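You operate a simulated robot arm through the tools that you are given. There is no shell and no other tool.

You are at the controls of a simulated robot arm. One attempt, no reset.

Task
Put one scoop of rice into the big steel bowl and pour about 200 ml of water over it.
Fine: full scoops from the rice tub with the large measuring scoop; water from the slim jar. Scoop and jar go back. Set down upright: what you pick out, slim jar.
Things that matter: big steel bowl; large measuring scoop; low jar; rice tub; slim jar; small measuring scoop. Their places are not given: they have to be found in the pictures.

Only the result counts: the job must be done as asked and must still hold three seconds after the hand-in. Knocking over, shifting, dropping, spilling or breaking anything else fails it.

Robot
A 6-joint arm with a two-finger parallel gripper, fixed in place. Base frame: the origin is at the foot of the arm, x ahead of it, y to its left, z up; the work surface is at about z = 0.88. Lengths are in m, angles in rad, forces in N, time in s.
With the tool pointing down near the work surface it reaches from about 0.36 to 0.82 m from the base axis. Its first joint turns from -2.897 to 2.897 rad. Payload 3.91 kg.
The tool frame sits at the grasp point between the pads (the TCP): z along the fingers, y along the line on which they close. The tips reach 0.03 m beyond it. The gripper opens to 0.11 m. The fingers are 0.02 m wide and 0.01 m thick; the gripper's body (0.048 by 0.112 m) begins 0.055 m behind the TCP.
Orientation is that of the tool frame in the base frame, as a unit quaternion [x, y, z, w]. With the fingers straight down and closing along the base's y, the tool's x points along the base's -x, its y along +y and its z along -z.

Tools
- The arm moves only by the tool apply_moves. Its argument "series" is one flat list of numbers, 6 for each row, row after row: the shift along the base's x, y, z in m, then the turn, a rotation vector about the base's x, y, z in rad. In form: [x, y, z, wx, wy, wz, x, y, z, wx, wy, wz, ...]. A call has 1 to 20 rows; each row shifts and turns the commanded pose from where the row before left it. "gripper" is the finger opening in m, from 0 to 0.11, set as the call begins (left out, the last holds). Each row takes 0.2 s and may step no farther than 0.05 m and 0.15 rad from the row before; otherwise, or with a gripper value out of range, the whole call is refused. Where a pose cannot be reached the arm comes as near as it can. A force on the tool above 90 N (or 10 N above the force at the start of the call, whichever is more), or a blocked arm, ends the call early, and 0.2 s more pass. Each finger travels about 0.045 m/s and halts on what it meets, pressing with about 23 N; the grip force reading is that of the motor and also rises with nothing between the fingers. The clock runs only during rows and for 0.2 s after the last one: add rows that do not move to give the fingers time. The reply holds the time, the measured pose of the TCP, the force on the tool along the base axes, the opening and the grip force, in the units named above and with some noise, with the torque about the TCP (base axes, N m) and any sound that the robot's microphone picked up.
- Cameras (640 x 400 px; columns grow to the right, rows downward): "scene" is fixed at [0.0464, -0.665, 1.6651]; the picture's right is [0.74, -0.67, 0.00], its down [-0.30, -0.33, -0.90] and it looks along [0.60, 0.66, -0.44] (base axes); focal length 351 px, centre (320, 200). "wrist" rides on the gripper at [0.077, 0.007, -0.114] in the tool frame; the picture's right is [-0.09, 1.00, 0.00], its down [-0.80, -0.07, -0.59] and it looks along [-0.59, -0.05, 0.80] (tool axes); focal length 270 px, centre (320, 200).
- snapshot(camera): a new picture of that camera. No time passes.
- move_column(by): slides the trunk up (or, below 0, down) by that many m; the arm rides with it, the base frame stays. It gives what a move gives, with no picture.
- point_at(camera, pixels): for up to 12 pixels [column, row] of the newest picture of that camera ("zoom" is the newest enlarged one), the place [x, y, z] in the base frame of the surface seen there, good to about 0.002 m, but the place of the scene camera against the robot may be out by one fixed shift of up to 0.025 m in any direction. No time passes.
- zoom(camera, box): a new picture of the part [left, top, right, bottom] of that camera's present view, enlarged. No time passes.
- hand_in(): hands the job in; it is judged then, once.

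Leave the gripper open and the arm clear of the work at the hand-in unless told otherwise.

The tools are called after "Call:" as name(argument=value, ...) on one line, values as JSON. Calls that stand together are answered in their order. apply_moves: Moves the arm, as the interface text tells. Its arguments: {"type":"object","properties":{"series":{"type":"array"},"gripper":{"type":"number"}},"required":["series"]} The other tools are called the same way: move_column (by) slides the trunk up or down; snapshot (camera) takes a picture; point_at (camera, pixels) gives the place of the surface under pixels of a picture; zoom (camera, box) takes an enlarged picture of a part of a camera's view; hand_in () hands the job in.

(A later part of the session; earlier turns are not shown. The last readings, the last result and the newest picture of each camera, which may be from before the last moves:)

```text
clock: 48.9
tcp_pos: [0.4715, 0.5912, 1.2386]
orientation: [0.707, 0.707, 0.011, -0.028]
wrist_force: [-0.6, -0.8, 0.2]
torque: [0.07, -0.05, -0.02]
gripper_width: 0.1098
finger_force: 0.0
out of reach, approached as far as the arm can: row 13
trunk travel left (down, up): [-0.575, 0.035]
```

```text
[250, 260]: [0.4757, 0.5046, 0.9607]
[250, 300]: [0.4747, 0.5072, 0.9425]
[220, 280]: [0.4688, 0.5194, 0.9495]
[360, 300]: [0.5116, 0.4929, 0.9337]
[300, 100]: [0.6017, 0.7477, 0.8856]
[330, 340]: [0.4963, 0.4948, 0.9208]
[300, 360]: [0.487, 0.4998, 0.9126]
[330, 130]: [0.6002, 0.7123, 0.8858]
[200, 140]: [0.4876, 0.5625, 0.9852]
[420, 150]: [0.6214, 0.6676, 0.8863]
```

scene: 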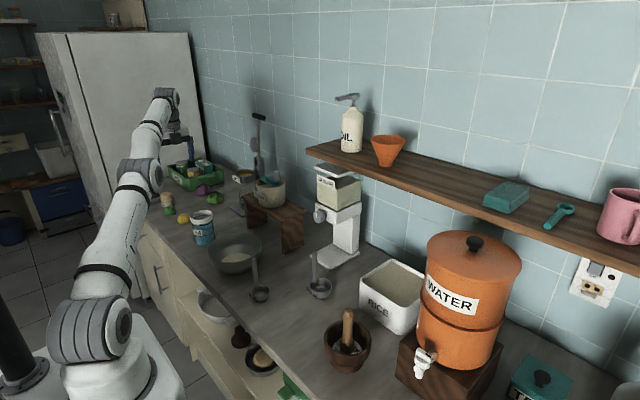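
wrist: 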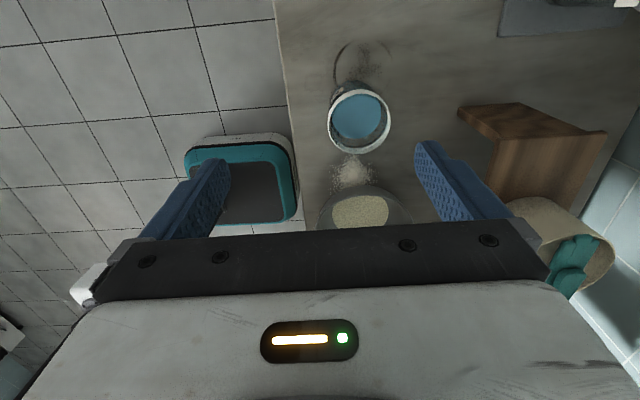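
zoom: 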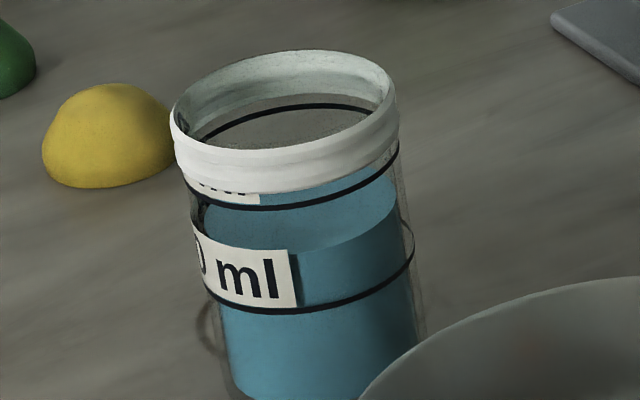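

Call:
point_at(camera="zoom", pixels=[[320, 220], [340, 232], [370, 210], [280, 225], [340, 245], [340, 250], [340, 260], [310, 312], [260, 208], [330, 203], [395, 150], [412, 260]])

Call:
point_at(camera="wrist", pixels=[[350, 110], [365, 110], [355, 125], [345, 120], [370, 115], [357, 100]])

Call:
zoom(camera="wrist", box=[320, 75, 400, 160])

```text
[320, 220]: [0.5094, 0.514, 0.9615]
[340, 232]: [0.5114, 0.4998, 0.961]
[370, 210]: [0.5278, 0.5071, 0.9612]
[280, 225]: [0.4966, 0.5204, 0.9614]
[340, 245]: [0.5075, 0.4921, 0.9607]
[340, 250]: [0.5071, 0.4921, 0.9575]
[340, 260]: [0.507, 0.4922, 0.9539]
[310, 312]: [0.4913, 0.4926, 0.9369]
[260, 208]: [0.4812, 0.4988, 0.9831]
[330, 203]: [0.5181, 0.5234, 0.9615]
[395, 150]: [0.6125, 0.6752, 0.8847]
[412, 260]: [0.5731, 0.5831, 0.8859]
```

```text
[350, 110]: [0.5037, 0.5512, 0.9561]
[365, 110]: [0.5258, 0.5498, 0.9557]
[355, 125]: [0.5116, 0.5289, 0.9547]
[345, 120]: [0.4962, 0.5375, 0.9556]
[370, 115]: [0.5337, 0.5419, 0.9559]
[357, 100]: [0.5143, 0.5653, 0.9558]
```

```text
4.71 times, centred on (360, 118) of wrist
```

zoom: 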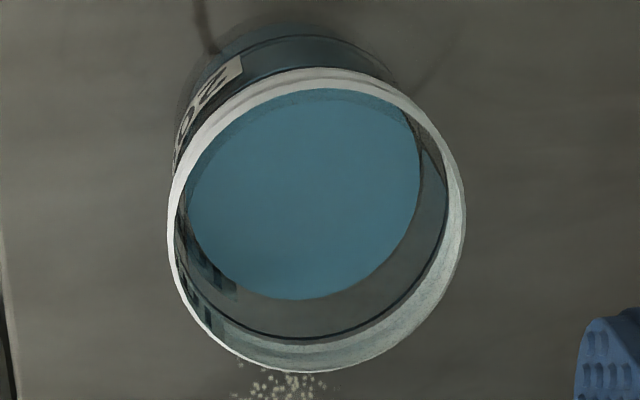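

Calibration: the rings are 0.0462 m apart for 200 ml (200 and 400), and the water stands 0.0243 m above the 200 mark, so ~305 ml. After pouring 200 ml the level should drop by ~0.046 m, leaving ~100 ml. Now I'll straighten the tool and move over the jar centre (0.513, 0.545), z≈1.12.

Call:
apply_moves(series=[0.01, -0.012, -0.03, -0.02, -0.01, 0, 0.01, -0.012, -0.03, -0.02, -0.014, 0, 0.01, -0.012, -0.03, -0.015, 0, 0, 0.011, -0.01, -0.03, 0, 0, 0, 0, 0, 0, 0, 0, 0])

Call:
snapshot(camera="wrist")

```text
clock: 50.1
tcp_pos: [0.5122, 0.5489, 1.1181]
orientation: [0.707, 0.707, -0.001, 0.001]
wrist_force: [-0.3, 0.0, 0.7]
torque: [-0.02, 0.0, 0.02]
gripper_width: 0.11
finger_force: 0.0
trunk travel left (down, up): [-0.575, 0.035]
```

```text
taken
```

wrist: 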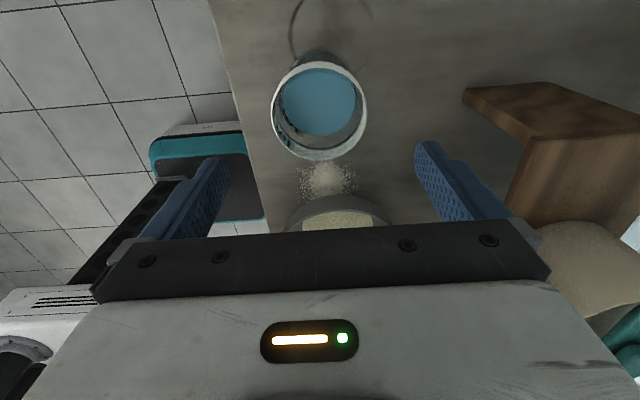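

Call:
point_at(camera="wrist", pixels=[[273, 112], [366, 108], [316, 158], [322, 64], [300, 90], [340, 120], [283, 140], [355, 140]])

```text
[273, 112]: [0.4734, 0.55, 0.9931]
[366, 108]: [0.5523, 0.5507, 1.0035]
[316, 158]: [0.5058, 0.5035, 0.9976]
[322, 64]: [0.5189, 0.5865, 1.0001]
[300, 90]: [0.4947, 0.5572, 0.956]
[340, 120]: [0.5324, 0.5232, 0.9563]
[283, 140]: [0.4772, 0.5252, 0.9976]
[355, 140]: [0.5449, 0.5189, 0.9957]
```

Jar centre confirmed (0.513, 0.545). Descending over it to TCP z≈0.958 with the fingers open on both sides.

Call:
apply_moves(series=[0.001, -0.004, -0.03, 0, 0, 0, 0, 0, -0.035, 0, 0, 0, 0, 0, -0.035, 0, 0, 0, 0, 0, -0.03, 0, 0, 0, 0, 0, -0.02, 0, 0, 0, 0, 0, -0.01, 0, 0, 0, 0, 0, 0, 0, 0, 0])

Call:
snapshot(camera="wrist")

Call:
zoom(camera="scene", box=[160, 180, 260, 260])

```text
clock: 51.7
tcp_pos: [0.5135, 0.5439, 0.9592]
orientation: [0.707, 0.707, -0.001, 0.0]
wrist_force: [0.4, 0.8, 0.0]
torque: [-0.01, -0.01, 0.0]
gripper_width: 0.11
finger_force: 0.1
trunk travel left (down, up): [-0.575, 0.035]
```

```text
taken
```

wrist: 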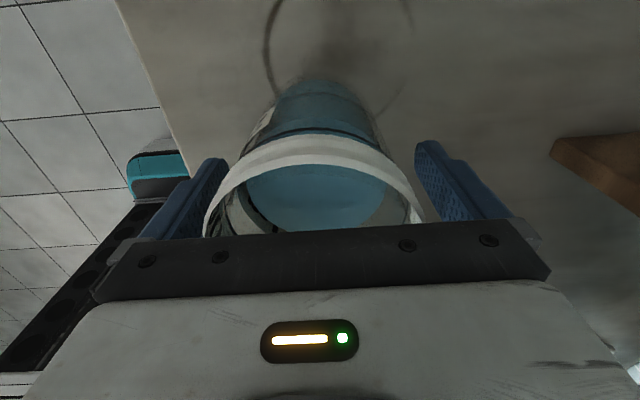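

```text
5.00 times, centred on (210, 220) of scene
```

zoom: 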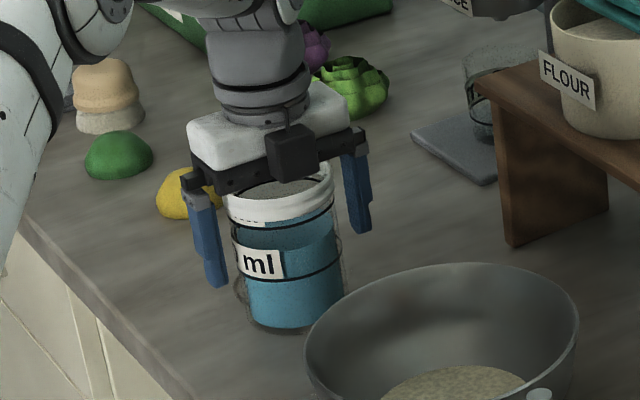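

The fingers straddle the jar. I see a black box on the gripper's −y side in the scene view at around (205,210), so I'll zoom in to understand it before choosing the pour direction.

Call:
zoom(camera="scene", box=[175, 160, 245, 230])

Call:
snapshot(camera="scene")

Call:
point_at(camera="scene", pixels=[[204, 210], [200, 212], [209, 206], [204, 218], [203, 204], [215, 213], [190, 213], [203, 190], [229, 211]])

```text
5.71 times, centred on (210, 195) of scene
```

zoom: 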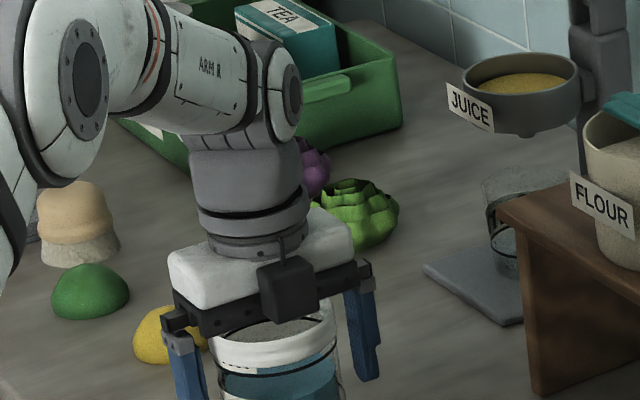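

```text
taken
```

scene: 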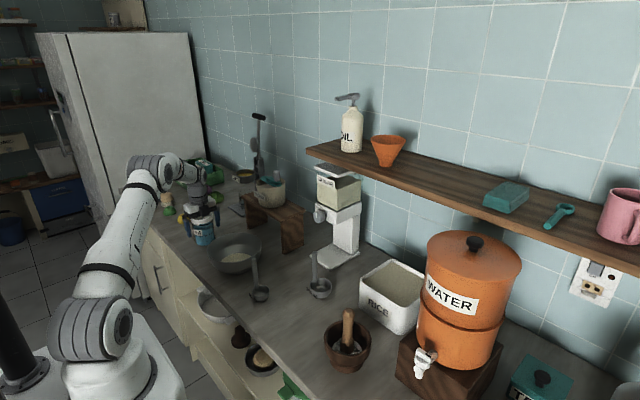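

```text
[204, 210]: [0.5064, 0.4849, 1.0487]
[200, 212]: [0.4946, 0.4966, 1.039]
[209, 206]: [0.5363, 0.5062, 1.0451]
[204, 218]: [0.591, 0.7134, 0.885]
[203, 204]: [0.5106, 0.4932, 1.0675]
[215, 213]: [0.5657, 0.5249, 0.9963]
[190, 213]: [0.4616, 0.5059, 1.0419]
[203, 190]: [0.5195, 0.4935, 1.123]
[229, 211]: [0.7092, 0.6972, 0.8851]
```

That box sits 0.07+ m behind the TCP and only 0.045 m off axis, so it stays above the pouring lip for tilts under ~80°. Closing on the jar now.

Call:
apply_moves(series=[0, 0, 0, 0, 0, 0, 0, 0, 0, 0, 0, 0, 0, 0, 0, 0, 0, 0, 0, 0, 0, 0, 0, 0, 0, 0, 0, 0, 0, 0], gripper=0.0)

Call:
snapshot(camera="wrist")

Call:
zoom(camera="scene", box=[160, 180, 260, 260])

```text
clock: 52.9
tcp_pos: [0.5129, 0.5437, 0.9578]
orientation: [0.706, 0.708, -0.002, 0.0]
wrist_force: [-1.5, -0.6, 0.3]
torque: [-0.01, -0.01, -0.01]
gripper_width: 0.0829
finger_force: 22.6
trunk travel left (down, up): [-0.575, 0.035]
```

```text
taken
```

wrist: 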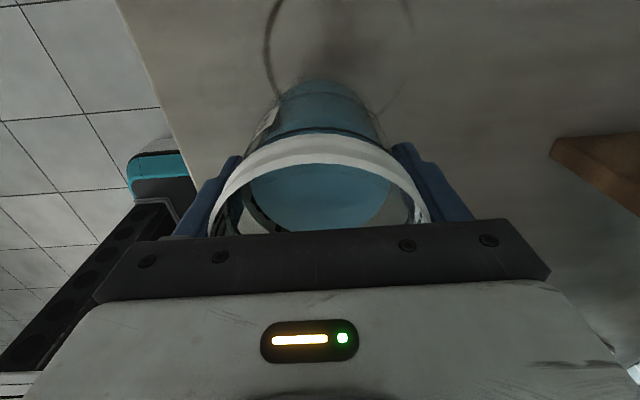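

```text
5.00 times, centred on (210, 220) of scene
```

zoom: 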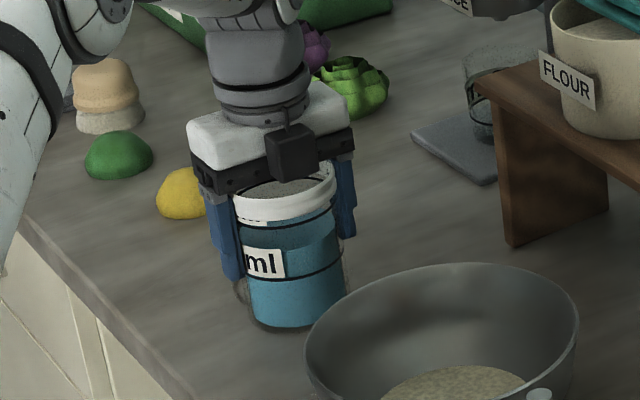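

It grips at 0.0829 m, on the white rim band. I'll lift a little and check the weight and whether the jar hangs straight.

Call:
apply_moves(series=[0, 0, 0.005, 0, 0, 0, 0, 0, 0.01, 0, 0, 0, 0, 0, 0.015, 0, 0, 0, 0, 0, 0, 0, 0, 0, 0, 0, 0, 0, 0, 0])

Call:
apply_moves(series=[0, 0, 0, 0, 0, 0])

Call:
apply_moves(series=[0, 0, 0, 0, 0, 0])

Call:
apply_moves(series=[0, 0, 0, 0, 0, 0])

Call:
zoom(camera="scene", box=[160, 180, 260, 260])

```text
clock: 54.1
tcp_pos: [0.5163, 0.5443, 0.9889]
orientation: [0.706, 0.708, 0.0, 0.0]
wrist_force: [0.0, 0.0, -5.4]
torque: [-0.01, 0.0, -0.02]
gripper_width: 0.0831
finger_force: 23.4
trunk travel left (down, up): [-0.575, 0.035]
```

```text
clock: 54.5
tcp_pos: [0.5157, 0.5439, 0.9887]
orientation: [0.707, 0.708, -0.002, 0.0]
wrist_force: [0.0, 0.4, -4.9]
torque: [-0.01, 0.01, 0.01]
gripper_width: 0.0829
finger_force: 23.2
trunk travel left (down, up): [-0.575, 0.035]
```

```text
clock: 54.9
tcp_pos: [0.5161, 0.5426, 0.9879]
orientation: [0.706, 0.708, 0.0, 0.0]
wrist_force: [0.3, -0.1, -4.3]
torque: [0.02, -0.03, 0.01]
gripper_width: 0.0828
finger_force: 22.6
trunk travel left (down, up): [-0.575, 0.035]
```

```text
clock: 55.3
tcp_pos: [0.5162, 0.5436, 0.9886]
orientation: [0.706, 0.708, -0.001, 0.0]
wrist_force: [-0.5, 0.1, -5.0]
torque: [0.03, -0.04, 0.0]
gripper_width: 0.0829
finger_force: 23.0
trunk travel left (down, up): [-0.575, 0.035]
```

```text
5.00 times, centred on (210, 220) of scene
```

zoom: 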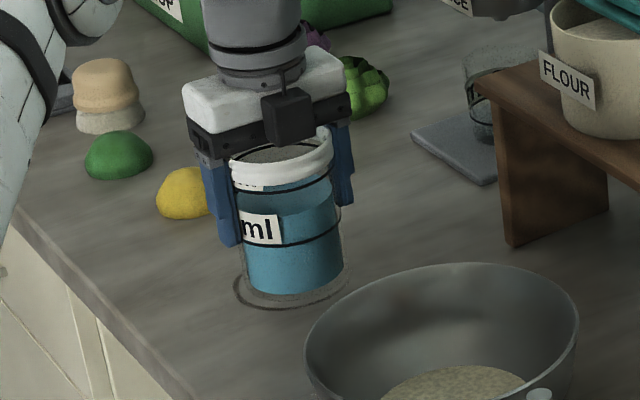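

It weighs about 4.9 N (≈0.5 kg). Lifting to z≈1.09 and moving gently to the bowl's +y side, TCP (0.523, 0.395).

Call:
apply_moves(series=[0, 0, 0.02, 0, 0, 0, 0, 0, 0.027, 0, 0, 0, 0, 0, 0.027, 0, 0, 0, 0, 0, 0.027, 0, 0, 0, 0.002, -0.015, 0, 0, 0, 0, 0.002, -0.025, 0, 0, 0, 0, 0.002, -0.025, 0, 0, 0, 0, 0.001, -0.025, 0, 0, 0, 0, 0, -0.025, 0, 0, 0, 0, 0, -0.02, 0, 0, 0, 0, 0, -0.013, 0, 0, 0, 0, 0, 0, 0, 0, 0, 0])

Call:
snapshot(camera="wrist")

Call:
zoom(camera="scene", box=[180, 160, 320, 310])

```text
clock: 57.9
tcp_pos: [0.5211, 0.3967, 1.0923]
orientation: [0.706, 0.708, -0.002, 0.0]
wrist_force: [-0.7, -0.2, -6.2]
torque: [-0.04, 0.01, 0.03]
gripper_width: 0.0829
finger_force: 23.0
trunk travel left (down, up): [-0.575, 0.035]
```

```text
taken
```

wrist: 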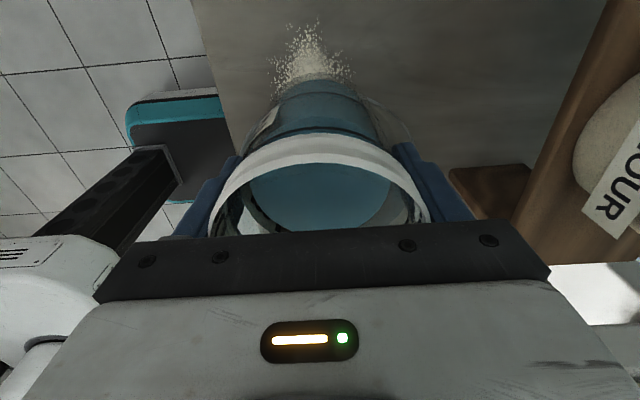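

```text
2.67 times, centred on (250, 235) of scene
```

zoom: 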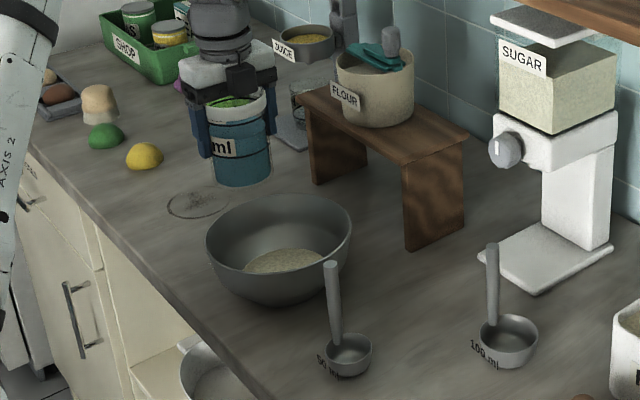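

All fine. Now I'll tilt slowly about x by 0.7 rad (pouring should start only at ~0.88 rad) and check that the jar follows without slipping.

Call:
apply_moves(series=[0, 0, 0, 0.05, 0, 0, 0, 0, 0, 0.08, 0, 0, 0, 0, 0, 0.08, 0, 0, 0, 0, 0, 0.08, 0, 0, 0, 0, 0, 0.08, 0, 0, 0, 0, 0, 0.08, 0, 0, 0, 0, 0, 0.08, 0, 0, 0, 0, 0, 0.08, 0, 0, 0, 0, 0, 0.05, 0, 0, 0, 0, 0, 0.04, 0, 0, 0, 0, 0, 0, 0, 0])

Call:
snapshot(camera="wrist")

Call:
zoom(camera="scene", box=[180, 160, 320, 310])

```text
clock: 60.3
tcp_pos: [0.5203, 0.3969, 1.0894]
orientation: [0.664, 0.665, 0.242, -0.242]
wrist_force: [-0.5, -0.3, -5.1]
torque: [-0.12, -0.01, -0.01]
gripper_width: 0.083
finger_force: 22.8
trunk travel left (down, up): [-0.575, 0.035]
```

```text
taken
```

wrist: 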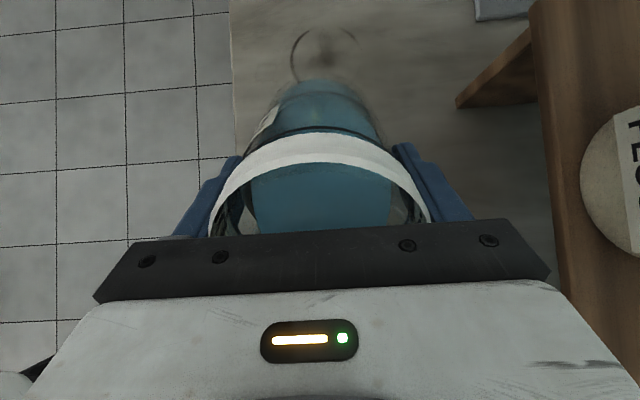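

```text
2.67 times, centred on (250, 235) of scene
```

zoom: 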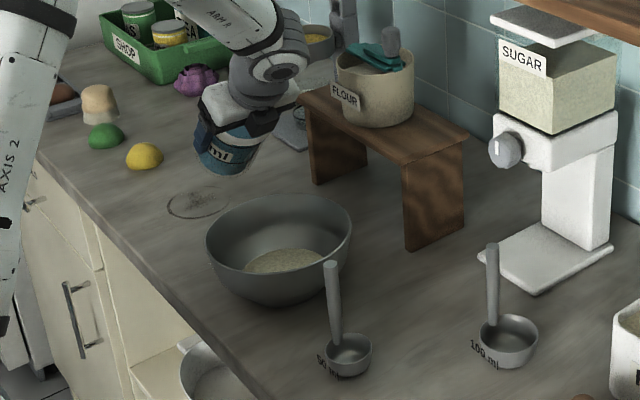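

No slip, since the jar looks the same in the wrist view. Continuing slowly to 0.92 rad.

Call:
apply_moves(series=[0, 0, 0, 0.04, 0, 0, 0, 0, 0, 0.04, 0, 0, 0, 0, 0, 0.04, 0, 0, 0, 0, 0, 0.04, 0, 0, 0, 0, 0, 0.04, 0, 0, 0, 0, 0, 0.02, 0, 0, 0, 0, 0, 0, 0, 0])

Call:
snapshot(camera="wrist")

Call:
zoom(camera="scene", box=[180, 160, 320, 310])

```text
clock: 61.9
tcp_pos: [0.5209, 0.3971, 1.0889]
orientation: [0.634, 0.633, 0.315, -0.313]
wrist_force: [-0.2, -0.6, -5.1]
torque: [-0.12, 0.01, -0.04]
gripper_width: 0.0826
finger_force: 22.7
trunk travel left (down, up): [-0.575, 0.035]
```

```text
taken
```

wrist: 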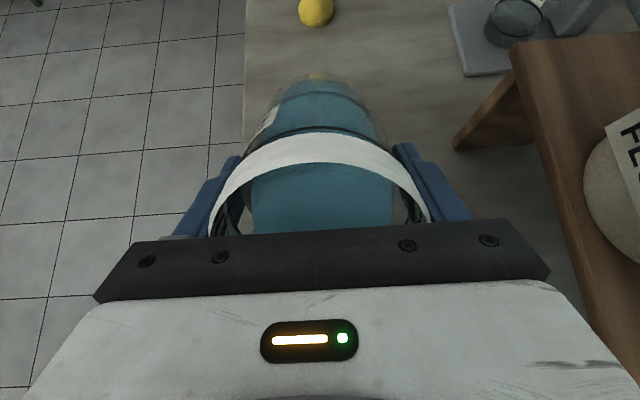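

```text
2.67 times, centred on (250, 235) of scene
```

zoom: 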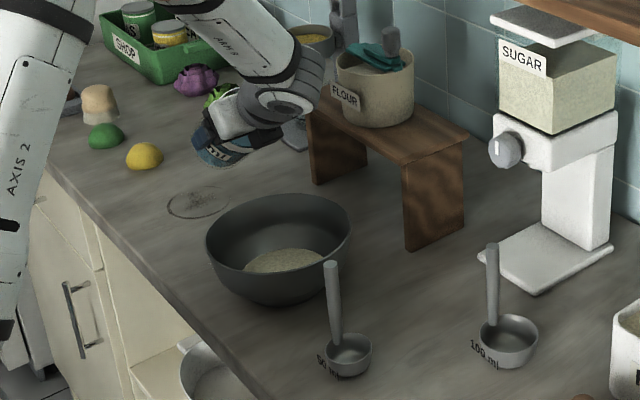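

No flow yet at 0.92 rad. Tilting on to 1.02 rad.

Call:
apply_moves(series=[0, 0, 0, 0.03, 0, 0, 0, 0, 0, 0.03, 0, 0, 0, 0, 0, 0.04, 0, 0, 0, 0, 0, 0, 0, 0])

Call:
snapshot(camera="wrist")

Call:
zoom(camera="scene", box=[180, 160, 320, 310])

```text
clock: 62.9
tcp_pos: [0.5201, 0.3968, 1.0889]
orientation: [0.617, 0.618, 0.345, -0.344]
wrist_force: [-0.2, -0.2, -4.3]
torque: [-0.13, -0.01, 0.02]
gripper_width: 0.083
finger_force: 23.5
trunk travel left (down, up): [-0.575, 0.035]
```

```text
taken
```

wrist: 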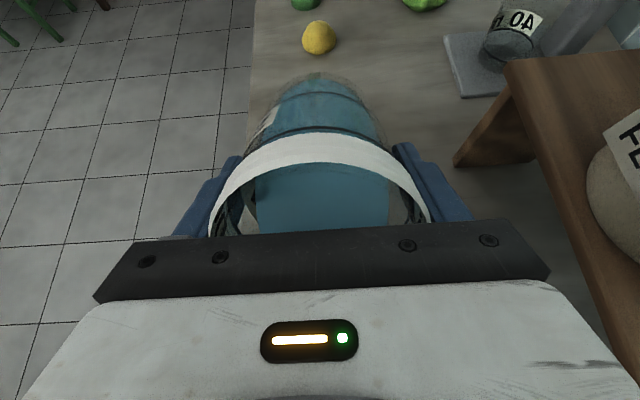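

```text
2.67 times, centred on (250, 235) of scene
```

zoom: 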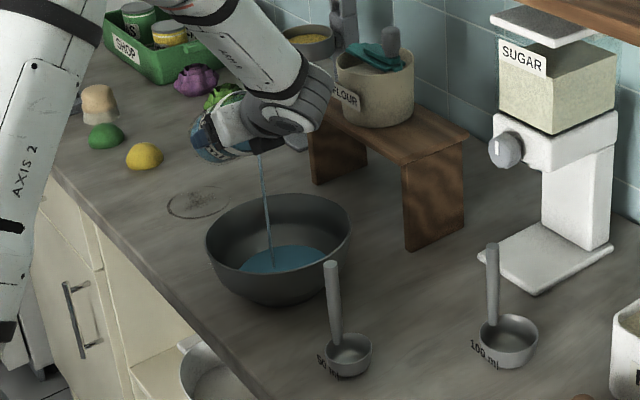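

Water is streaming into the bowl centre. I'll hold for a moment and read the weight.

Call:
apply_moves(series=[0, 0, 0, 0, 0, 0, 0, 0, 0, 0, 0, 0, 0, 0, 0, 0, 0, 0])

Call:
apply_moves(series=[0, 0, 0, 0, 0, 0])

Call:
zoom(camera="scene", box=[180, 160, 320, 310])

```text
clock: 63.7
tcp_pos: [0.5198, 0.3966, 1.0897]
orientation: [0.617, 0.618, 0.344, -0.344]
wrist_force: [-0.3, -1.0, -5.5]
torque: [-0.11, 0.0, 0.01]
gripper_width: 0.0826
finger_force: 23.0
trunk travel left (down, up): [-0.575, 0.035]
```

```text
clock: 64.1
tcp_pos: [0.5201, 0.3959, 1.0888]
orientation: [0.616, 0.618, 0.345, -0.345]
wrist_force: [0.3, -0.3, -4.8]
torque: [-0.11, 0.02, 0.02]
gripper_width: 0.0825
finger_force: 23.0
trunk travel left (down, up): [-0.575, 0.035]
```

```text
2.67 times, centred on (250, 235) of scene
```

zoom: 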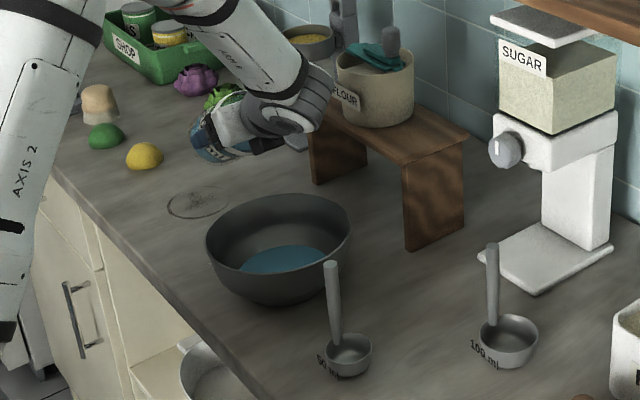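

The flow stops at equilibrium at this angle, so the pour is set by geometry. By my model ~105 ml remains at ≈1.27 rad. I'll go slowly to 1.20 rad first, then re-measure the level.

Call:
apply_moves(series=[0, 0, 0, 0.03, 0, 0, 0, 0, 0, 0.03, 0, 0, 0, 0, 0, 0.03, 0, 0, 0, 0, 0, 0.03, 0, 0, 0, 0, 0, 0.03, 0, 0, 0, 0, 0, 0.03, 0, 0])

Call:
zoom(camera="scene", box=[180, 160, 320, 310])

Call:
apply_moves(series=[0, 0, 0, 0, 0, 0, 0, 0, 0, 0, 0, 0, 0, 0, 0, 0, 0, 0, 0, 0, 0, 0, 0, 0])

Call:
apply_moves(series=[0, 0, 0, 0, 0, 0])

Call:
snapshot(camera="wrist")

Call:
zoom(camera="scene", box=[180, 160, 320, 310])

```text
clock: 65.5
tcp_pos: [0.5191, 0.3964, 1.0909]
orientation: [0.583, 0.585, 0.399, -0.398]
wrist_force: [0.9, -0.1, -2.7]
torque: [-0.08, 0.04, -0.03]
gripper_width: 0.0828
finger_force: 23.5
trunk travel left (down, up): [-0.575, 0.035]
```

```text
2.67 times, centred on (250, 235) of scene
```

zoom: 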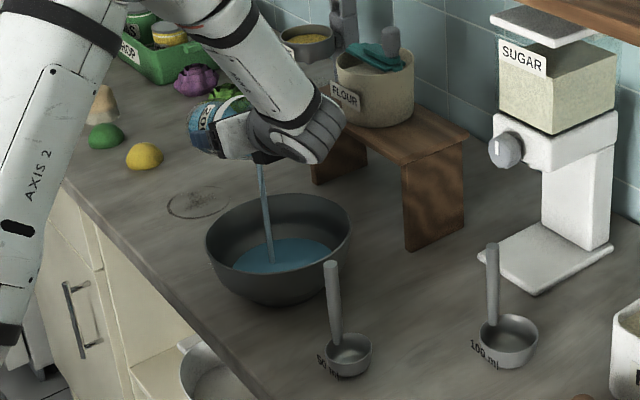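

```text
clock: 66.5
tcp_pos: [0.5196, 0.3959, 1.0894]
orientation: [0.584, 0.584, 0.399, -0.398]
wrist_force: [-0.2, 0.1, -3.9]
torque: [-0.09, -0.01, 0.02]
gripper_width: 0.0827
finger_force: 22.9
trunk travel left (down, up): [-0.575, 0.035]
```

```text
clock: 66.9
tcp_pos: [0.5199, 0.3961, 1.091]
orientation: [0.584, 0.585, 0.399, -0.398]
wrist_force: [0.6, -0.1, -4.0]
torque: [-0.08, 0.0, 0.0]
gripper_width: 0.0824
finger_force: 22.7
trunk travel left (down, up): [-0.575, 0.035]
```

```text
taken
```

wrist: 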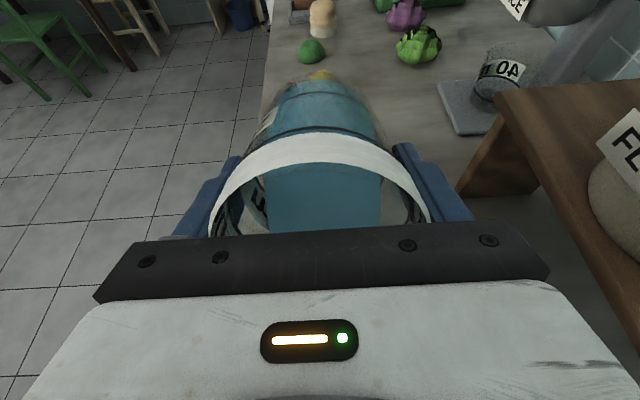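

```text
2.67 times, centred on (250, 235) of scene
```

zoom: 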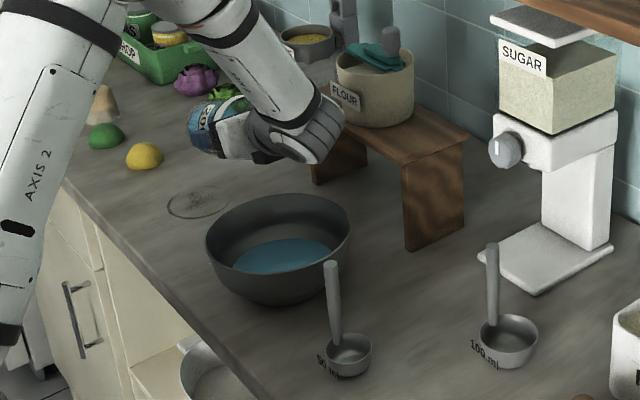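

About 1.2 N has been poured so far by weight. I'll bring the jar back upright here to read the level accurately.

Call:
apply_moves(series=[0, 0, 0, -0.05, 0, 0, 0, 0, 0, -0.1, 0, 0, 0, 0, 0, -0.1, 0, 0, 0, 0, 0, -0.1, 0, 0, 0, 0, 0, -0.1, 0, 0, 0, 0, 0, -0.1, 0, 0, 0, 0, 0, -0.1, 0, 0, 0, 0, 0, -0.1, 0, 0, 0, 0, 0, -0.1, 0, 0, 0, 0, 0, -0.1, 0, 0, 0, 0, 0, -0.1, 0, 0, 0, 0, 0, -0.1, 0, 0, 0, 0, 0, -0.05, 0, 0, 0, 0, 0, 0, 0, 0, 0, 0, 0, 0, 0, 0])

Call:
snapshot(camera="wrist")

Call:
zoom(camera="scene", box=[240, 175, 300, 245])

Call:
zoom(camera="scene", box=[180, 160, 320, 310])

```text
clock: 70.1
tcp_pos: [0.5207, 0.3976, 1.0912]
orientation: [0.706, 0.708, -0.003, 0.0]
wrist_force: [0.1, 0.5, -2.9]
torque: [-0.01, -0.02, -0.02]
gripper_width: 0.083
finger_force: 23.1
trunk travel left (down, up): [-0.575, 0.035]
```

```text
taken
```

wrist: 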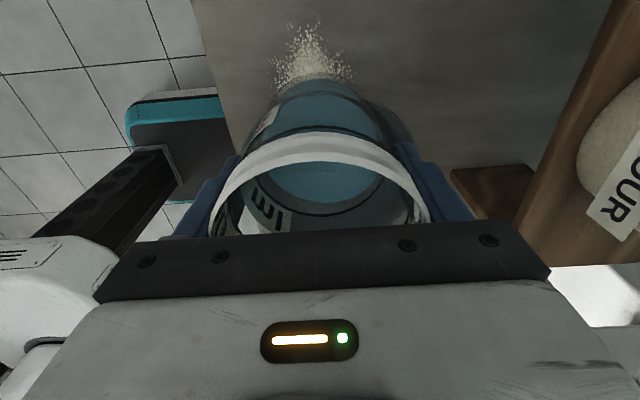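

```text
5.71 times, centred on (270, 210) of scene
```

zoom: 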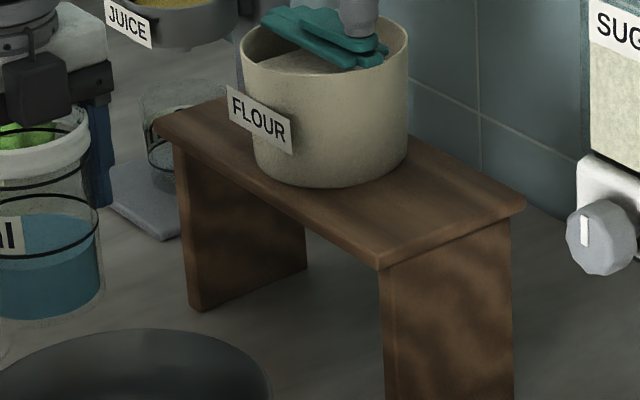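

```text
2.67 times, centred on (250, 235) of scene
```

zoom: 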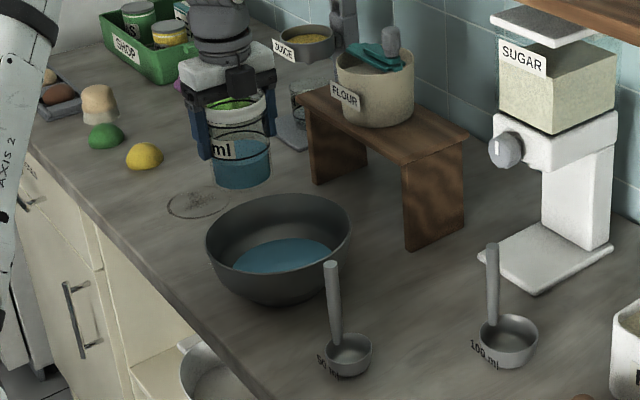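

Now the jar's water is visibly lower, just below the 200 ml ring. I'll measure ring and water heights.

Call:
zoom(camera="scene", box=[225, 185, 270, 235])

Call:
point_at(camera="wrist", pixels=[[320, 180], [340, 185], [300, 180], [320, 195], [340, 175]])

```text
8.00 times, centred on (248, 210) of scene
```

zoom: 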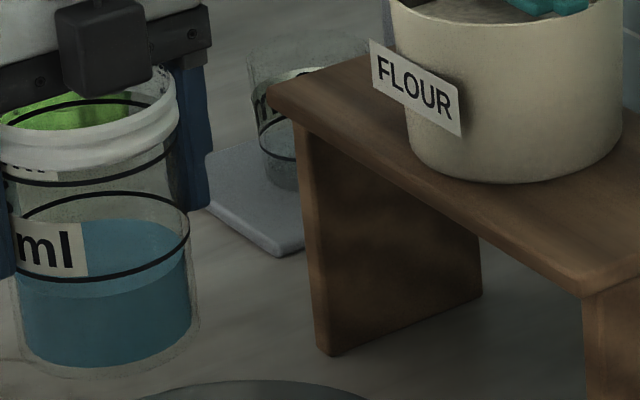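

```text
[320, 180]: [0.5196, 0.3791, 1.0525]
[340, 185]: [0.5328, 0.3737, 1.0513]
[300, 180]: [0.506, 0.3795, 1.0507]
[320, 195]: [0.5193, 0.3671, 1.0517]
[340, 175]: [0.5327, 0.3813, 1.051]
```

Call:
zoom(camera="scene", box=[218, 190, 258, 235])

Call:
point_at(camera="zoom", pixels=[[250, 280], [220, 280], [280, 275], [240, 300], [250, 262], [215, 281], [240, 276], [200, 280]])

```text
8.89 times, centred on (238, 212) of scene
```

zoom: 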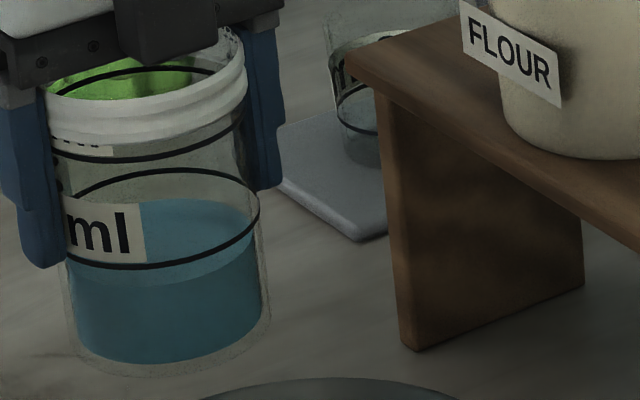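

```text
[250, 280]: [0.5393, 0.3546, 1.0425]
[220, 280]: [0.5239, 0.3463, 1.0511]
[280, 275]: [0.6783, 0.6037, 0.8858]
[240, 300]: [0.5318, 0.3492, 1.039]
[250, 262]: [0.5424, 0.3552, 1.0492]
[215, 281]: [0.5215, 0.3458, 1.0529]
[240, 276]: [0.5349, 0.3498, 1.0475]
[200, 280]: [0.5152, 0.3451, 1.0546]
```

Call:
point_at(camera="zoom", pixels=[[190, 225], [220, 225], [170, 240], [160, 276], [130, 268], [150, 267], [200, 257], [150, 160], [200, 148], [150, 284], [150, 290], [180, 210]])

```text
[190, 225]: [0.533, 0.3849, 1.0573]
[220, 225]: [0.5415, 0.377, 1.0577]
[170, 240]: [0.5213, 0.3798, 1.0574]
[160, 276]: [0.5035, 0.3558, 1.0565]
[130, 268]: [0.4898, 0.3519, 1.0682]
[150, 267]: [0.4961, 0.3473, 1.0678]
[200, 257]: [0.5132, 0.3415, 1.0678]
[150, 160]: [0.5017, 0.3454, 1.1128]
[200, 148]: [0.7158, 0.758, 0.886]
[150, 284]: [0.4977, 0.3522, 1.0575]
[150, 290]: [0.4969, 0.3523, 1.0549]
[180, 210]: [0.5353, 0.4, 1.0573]
```

Water is 10.4 mm below the 200 ring, so ~155 ml remains and ~150 ml has been poured. I need ~50 ml more: tilting to about 1.275 rad, holding, then rechecking.

Call:
apply_moves(series=[0, 0, 0, 0.05, 0, 0, 0, 0, 0, 0.1, 0, 0, 0, 0, 0, 0.1, 0, 0, 0, 0, 0, 0.1, 0, 0, 0, 0, 0, 0.1, 0, 0, 0, 0, 0, 0.1, 0, 0, 0, 0, 0, 0.1, 0, 0, 0, 0, 0, 0.1, 0, 0, 0, 0, 0, 0.1, 0, 0, 0, 0, 0, 0.1, 0, 0, 0, 0, 0, 0.1, 0, 0, 0, 0, 0, 0.08, 0, 0, 0, 0, 0, 0.05, 0, 0, 0, 0, 0, 0.03, 0, 0, 0, 0, 0, 0.03, 0, 0, 0, 0, 0, 0.02, 0, 0, 0, 0, 0, 0.015, 0, 0])

Call:
zoom(camera="scene", box=[180, 160, 320, 310])

Call:
apply_moves(series=[0, 0, 0, 0, 0, 0, 0, 0, 0, 0, 0, 0, 0, 0, 0, 0, 0, 0, 0, 0, 0, 0, 0, 0, 0, 0, 0, 0, 0, 0, 0, 0, 0, 0, 0, 0])

Call:
zoom(camera="scene", box=[180, 160, 320, 310])

Call:
snapshot(camera="wrist")

```text
clock: 73.7
tcp_pos: [0.5196, 0.3951, 1.0895]
orientation: [0.569, 0.569, 0.421, -0.419]
wrist_force: [-0.1, -0.2, -2.4]
torque: [-0.11, 0.04, -0.01]
gripper_width: 0.0828
finger_force: 23.1
trunk travel left (down, up): [-0.575, 0.035]
```

```text
2.67 times, centred on (250, 235) of scene
```

zoom: 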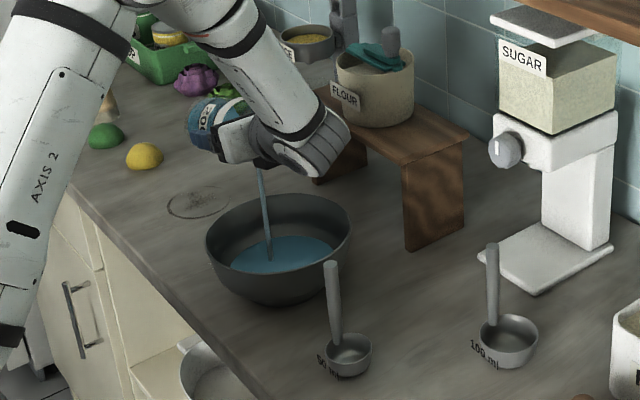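

```text
clock: 75.1
tcp_pos: [0.5217, 0.3961, 1.0898]
orientation: [0.568, 0.57, 0.42, -0.419]
wrist_force: [-0.4, 0.2, -3.1]
torque: [-0.09, 0.01, -0.01]
gripper_width: 0.0828
finger_force: 23.3
trunk travel left (down, up): [-0.575, 0.035]
```

```text
2.67 times, centred on (250, 235) of scene
```

zoom: 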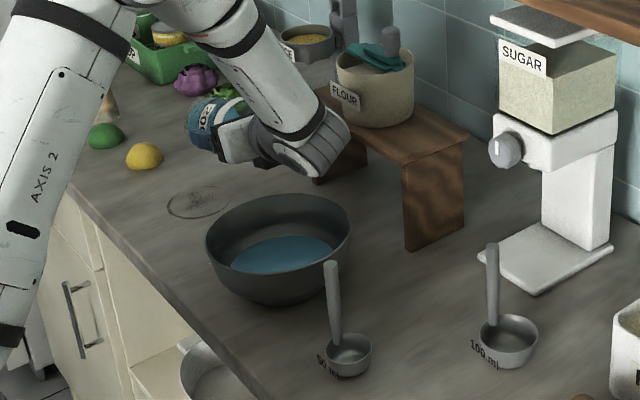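

```text
taken
```

wrist: 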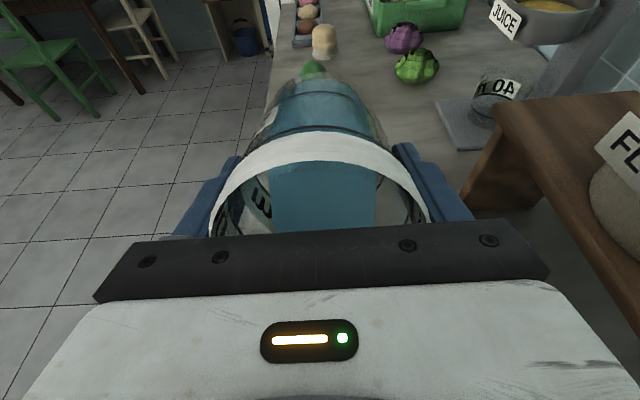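

The flow has stopped again at 1.275 rad. Back upright to re-read the level.

Call:
apply_moves(series=[0, 0, 0, -0.05, 0, 0, 0, 0, 0, -0.1, 0, 0, 0, 0, 0, -0.1, 0, 0, 0, 0, 0, -0.1, 0, 0, 0, 0, 0, -0.1, 0, 0, 0, 0, 0, -0.1, 0, 0, 0, 0, 0, -0.1, 0, 0, 0, 0, 0, -0.1, 0, 0, 0, 0, 0, -0.1, 0, 0, 0, 0, 0, -0.1, 0, 0, 0, 0, 0, -0.1, 0, 0, 0, 0, 0, -0.1, 0, 0, 0, 0, 0, -0.1, 0, 0, 0, 0, 0, -0.025, 0, 0, 0, 0, 0, 0, 0, 0, 0, 0, 0, 0, 0, 0])

Call:
snapshot(camera="wrist")

Call:
zoom(camera="scene", box=[218, 190, 258, 235])

Call:
point_at(camera="zoom", pixels=[[190, 240], [220, 240], [170, 255], [160, 290], [130, 268], [150, 267], [200, 257], [150, 160], [190, 280], [150, 300], [180, 225]])

```text
clock: 78.5
tcp_pos: [0.5209, 0.3961, 1.0901]
orientation: [0.707, 0.707, -0.002, 0.0]
wrist_force: [-0.2, -0.4, -3.4]
torque: [-0.03, 0.02, -0.03]
gripper_width: 0.0828
finger_force: 23.3
trunk travel left (down, up): [-0.575, 0.035]
```

```text
taken
```

wrist: 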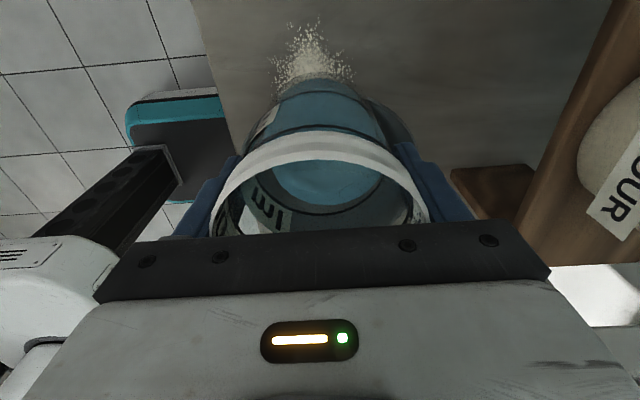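

```text
8.89 times, centred on (238, 212) of scene
```

zoom: 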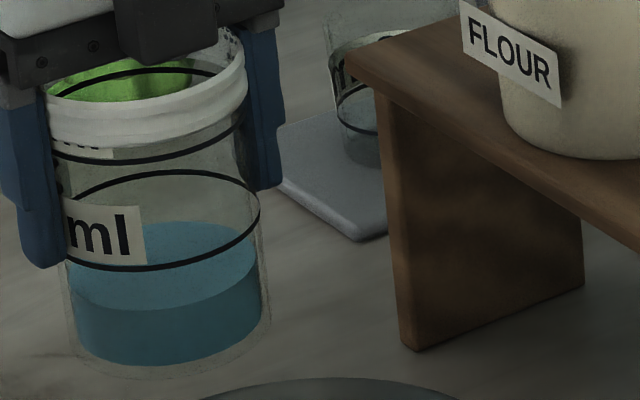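

```text
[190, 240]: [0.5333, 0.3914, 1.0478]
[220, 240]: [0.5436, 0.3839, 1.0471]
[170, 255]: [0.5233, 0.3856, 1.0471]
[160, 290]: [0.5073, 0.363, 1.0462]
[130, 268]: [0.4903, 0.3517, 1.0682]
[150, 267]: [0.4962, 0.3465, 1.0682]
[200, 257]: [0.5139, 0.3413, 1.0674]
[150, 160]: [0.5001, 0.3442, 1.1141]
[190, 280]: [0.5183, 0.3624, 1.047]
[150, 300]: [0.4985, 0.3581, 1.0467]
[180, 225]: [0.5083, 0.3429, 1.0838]
```

Water is now 20.8 mm below the 200 ring, so ~110 ml remains and ~195 ml has been poured, which is on target. Now I'll take the jar back by reversing the moves: back +0.148 in y, then down to just above the counter.

Call:
apply_moves(series=[0, 0.015, 0, 0, 0, 0, 0, 0.025, 0, 0, 0, 0, -0.001, 0.025, 0, 0, 0, 0, -0.002, 0.025, 0, 0, 0, 0, -0.002, 0.025, 0, 0, 0, 0, -0.002, 0.02, 0, 0, 0, 0, 0, 0.013, 0, 0, 0, 0, 0, 0, -0.025, 0, 0, 0, 0, 0, -0.03, 0, 0, 0, 0, 0, -0.03, 0, 0, 0, 0, 0, -0.025, 0, 0, 0, 0, 0, -0.012, 0, 0, 0, 0, 0, 0, 0, 0, 0])

Call:
zoom(camera="scene", box=[160, 180, 260, 260])

Call:
snapshot(camera="wrist")

```text
clock: 81.3
tcp_pos: [0.5141, 0.5437, 0.9688]
orientation: [0.707, 0.708, -0.001, -0.001]
wrist_force: [-0.3, 0.1, -3.3]
torque: [0.0, 0.0, -0.02]
gripper_width: 0.0828
finger_force: 23.3
trunk travel left (down, up): [-0.575, 0.035]
```

```text
5.00 times, centred on (210, 220) of scene
```

zoom: 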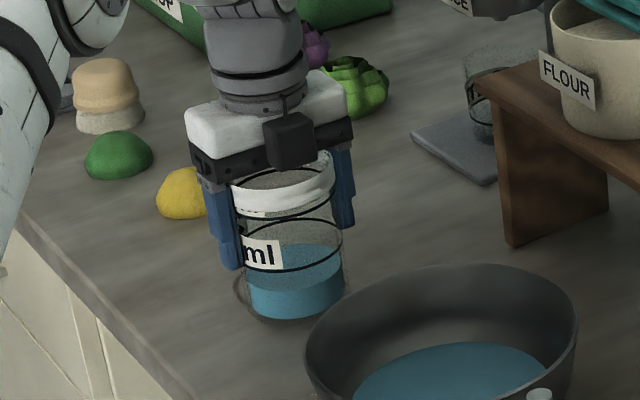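

```text
taken
```

wrist: 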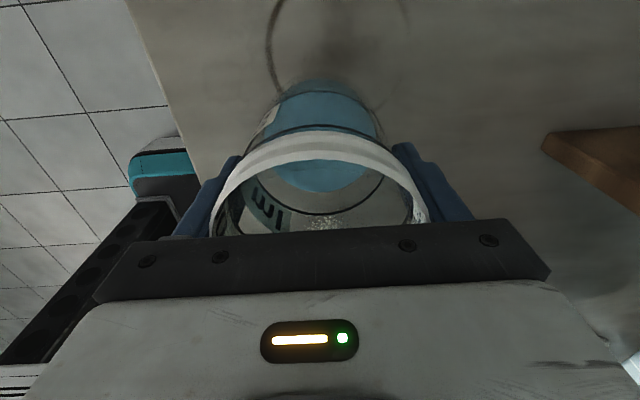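

The jar is about 1 cm above its original place. Lowering the rest in 3 mm steps while watching for contact.

Call:
apply_moves(series=[0, 0, -0.003, 0, 0, 0, 0, 0, -0.003, 0, 0, 0, 0, 0, -0.002, 0, 0, 0, 0, 0, 0, 0, 0, 0])

Call:
apply_moves(series=[0, 0, -0.002, 0, 0, 0, 0, 0, 0, 0, 0, 0])

Call:
zoom(camera="scene", box=[160, 180, 260, 260])

```text
clock: 82.3
tcp_pos: [0.513, 0.544, 0.9606]
orientation: [0.707, 0.708, 0.0, 0.001]
wrist_force: [0.0, 0.0, -0.4]
torque: [0.03, -0.09, 0.02]
gripper_width: 0.0826
finger_force: 23.0
trunk travel left (down, up): [-0.575, 0.035]
```

```text
clock: 82.9
tcp_pos: [0.5134, 0.5446, 0.9601]
orientation: [0.707, 0.707, 0.001, 0.001]
wrist_force: [-0.6, -0.4, 13.3]
torque: [-0.41, 0.39, 0.0]
gripper_width: 0.0826
finger_force: 23.3
trunk travel left (down, up): [-0.575, 0.035]
```

```text
5.00 times, centred on (210, 220) of scene
```

zoom: 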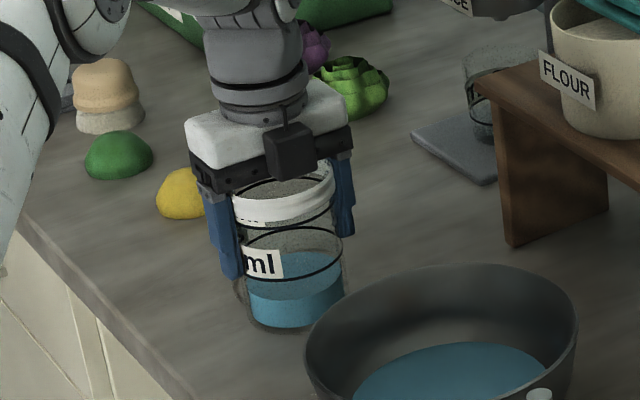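

The jar has landed (13 N). I'll ease off 1.5 mm and then open the fingers.

Call:
apply_moves(series=[0, 0, 0.0015, 0, 0, 0, 0, 0, 0, 0, 0, 0])

Call:
apply_moves(series=[0, 0, 0, 0, 0, 0, 0, 0, 0, 0, 0, 0, 0, 0, 0, 0, 0, 0, 0, 0, 0, 0, 0, 0], gripper=0.11)

Call:
snapshot(camera="wrist")

Call:
zoom(camera="scene", box=[160, 180, 260, 260])

```text
clock: 83.5
tcp_pos: [0.5124, 0.5434, 0.9597]
orientation: [0.707, 0.707, 0.0, 0.0]
wrist_force: [-1.2, 4.7, 10.2]
torque: [0.15, 0.22, -0.07]
gripper_width: 0.0827
finger_force: 23.0
trunk travel left (down, up): [-0.575, 0.035]
```

```text
clock: 84.5
tcp_pos: [0.5143, 0.5435, 0.9587]
orientation: [0.706, 0.708, -0.002, 0.0]
wrist_force: [-0.9, 1.0, 0.2]
torque: [-0.03, -0.03, 0.0]
gripper_width: 0.1098
finger_force: 0.1
trunk travel left (down, up): [-0.575, 0.035]
```

```text
taken
```

wrist: 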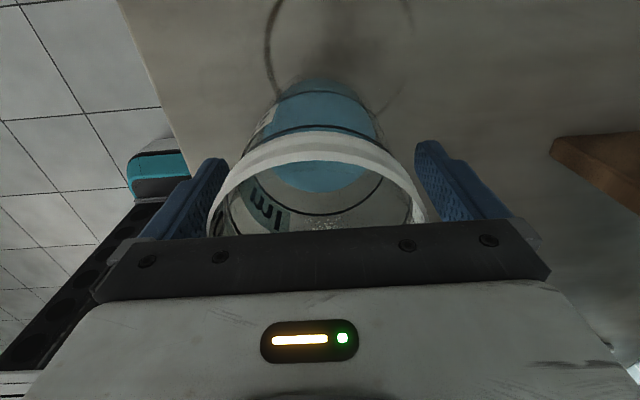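

```text
5.00 times, centred on (210, 220) of scene
```

zoom: 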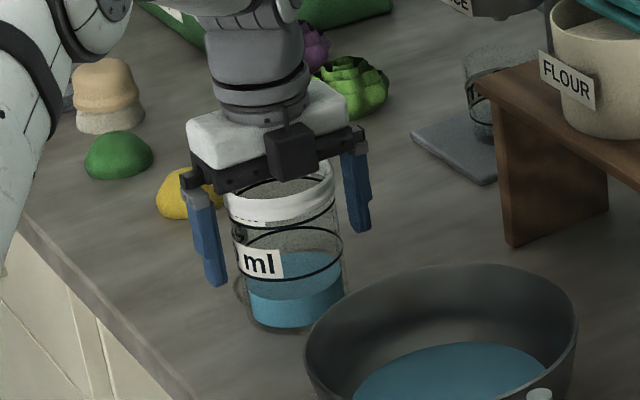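

The jar stands upright in its place. Raising the open gripper straight up and then retreating toward the robot.

Call:
apply_moves(series=[0, 0, 0.02, 0, 0, 0, 0, 0, 0.03, 0, 0, 0, 0, 0, 0.035, 0, 0, 0, 0, 0, 0.04, 0, 0, 0, 0, 0, 0.045, 0, 0, 0, 0, 0, 0.045, 0, 0, 0, -0.02, -0.02, 0.03, 0, 0, 0, -0.02, -0.03, 0.02, 0, 0, 0, -0.02, -0.03, 0.02, 0, 0, 0, -0.02, -0.03, 0, 0, 0, 0, -0.02, -0.03, 0, 0, 0, 0, 0, 0, 0, 0, 0, 0])

Call:
snapshot(camera="scene")

Call:
snapshot(camera="wrist")

Call:
zoom(camera="scene", box=[180, 200, 340, 310])

```text
clock: 87.1
tcp_pos: [0.4139, 0.4049, 1.2428]
orientation: [0.707, 0.708, -0.002, 0.0]
wrist_force: [0.2, -0.3, -0.6]
torque: [0.01, 0.03, 0.0]
gripper_width: 0.1101
finger_force: 0.1
trunk travel left (down, up): [-0.575, 0.035]
```

```text
taken
```

scene: 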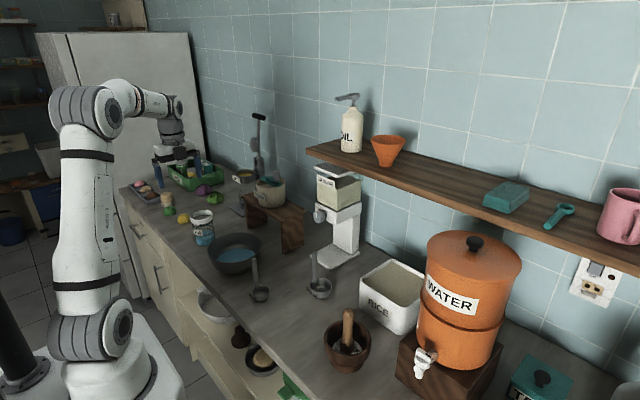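

```text
taken
```

wrist: 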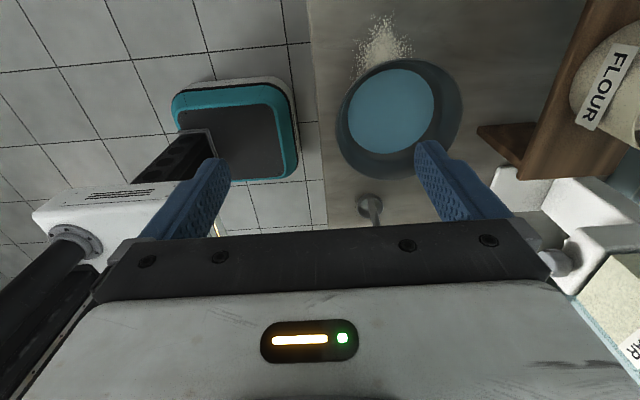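

```text
3.64 times, centred on (260, 255) of scene
```

zoom: 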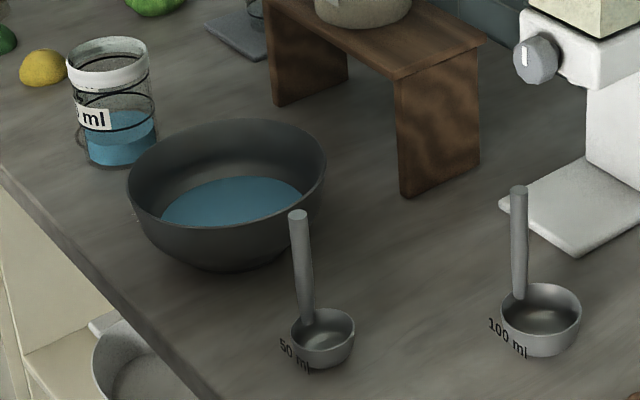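

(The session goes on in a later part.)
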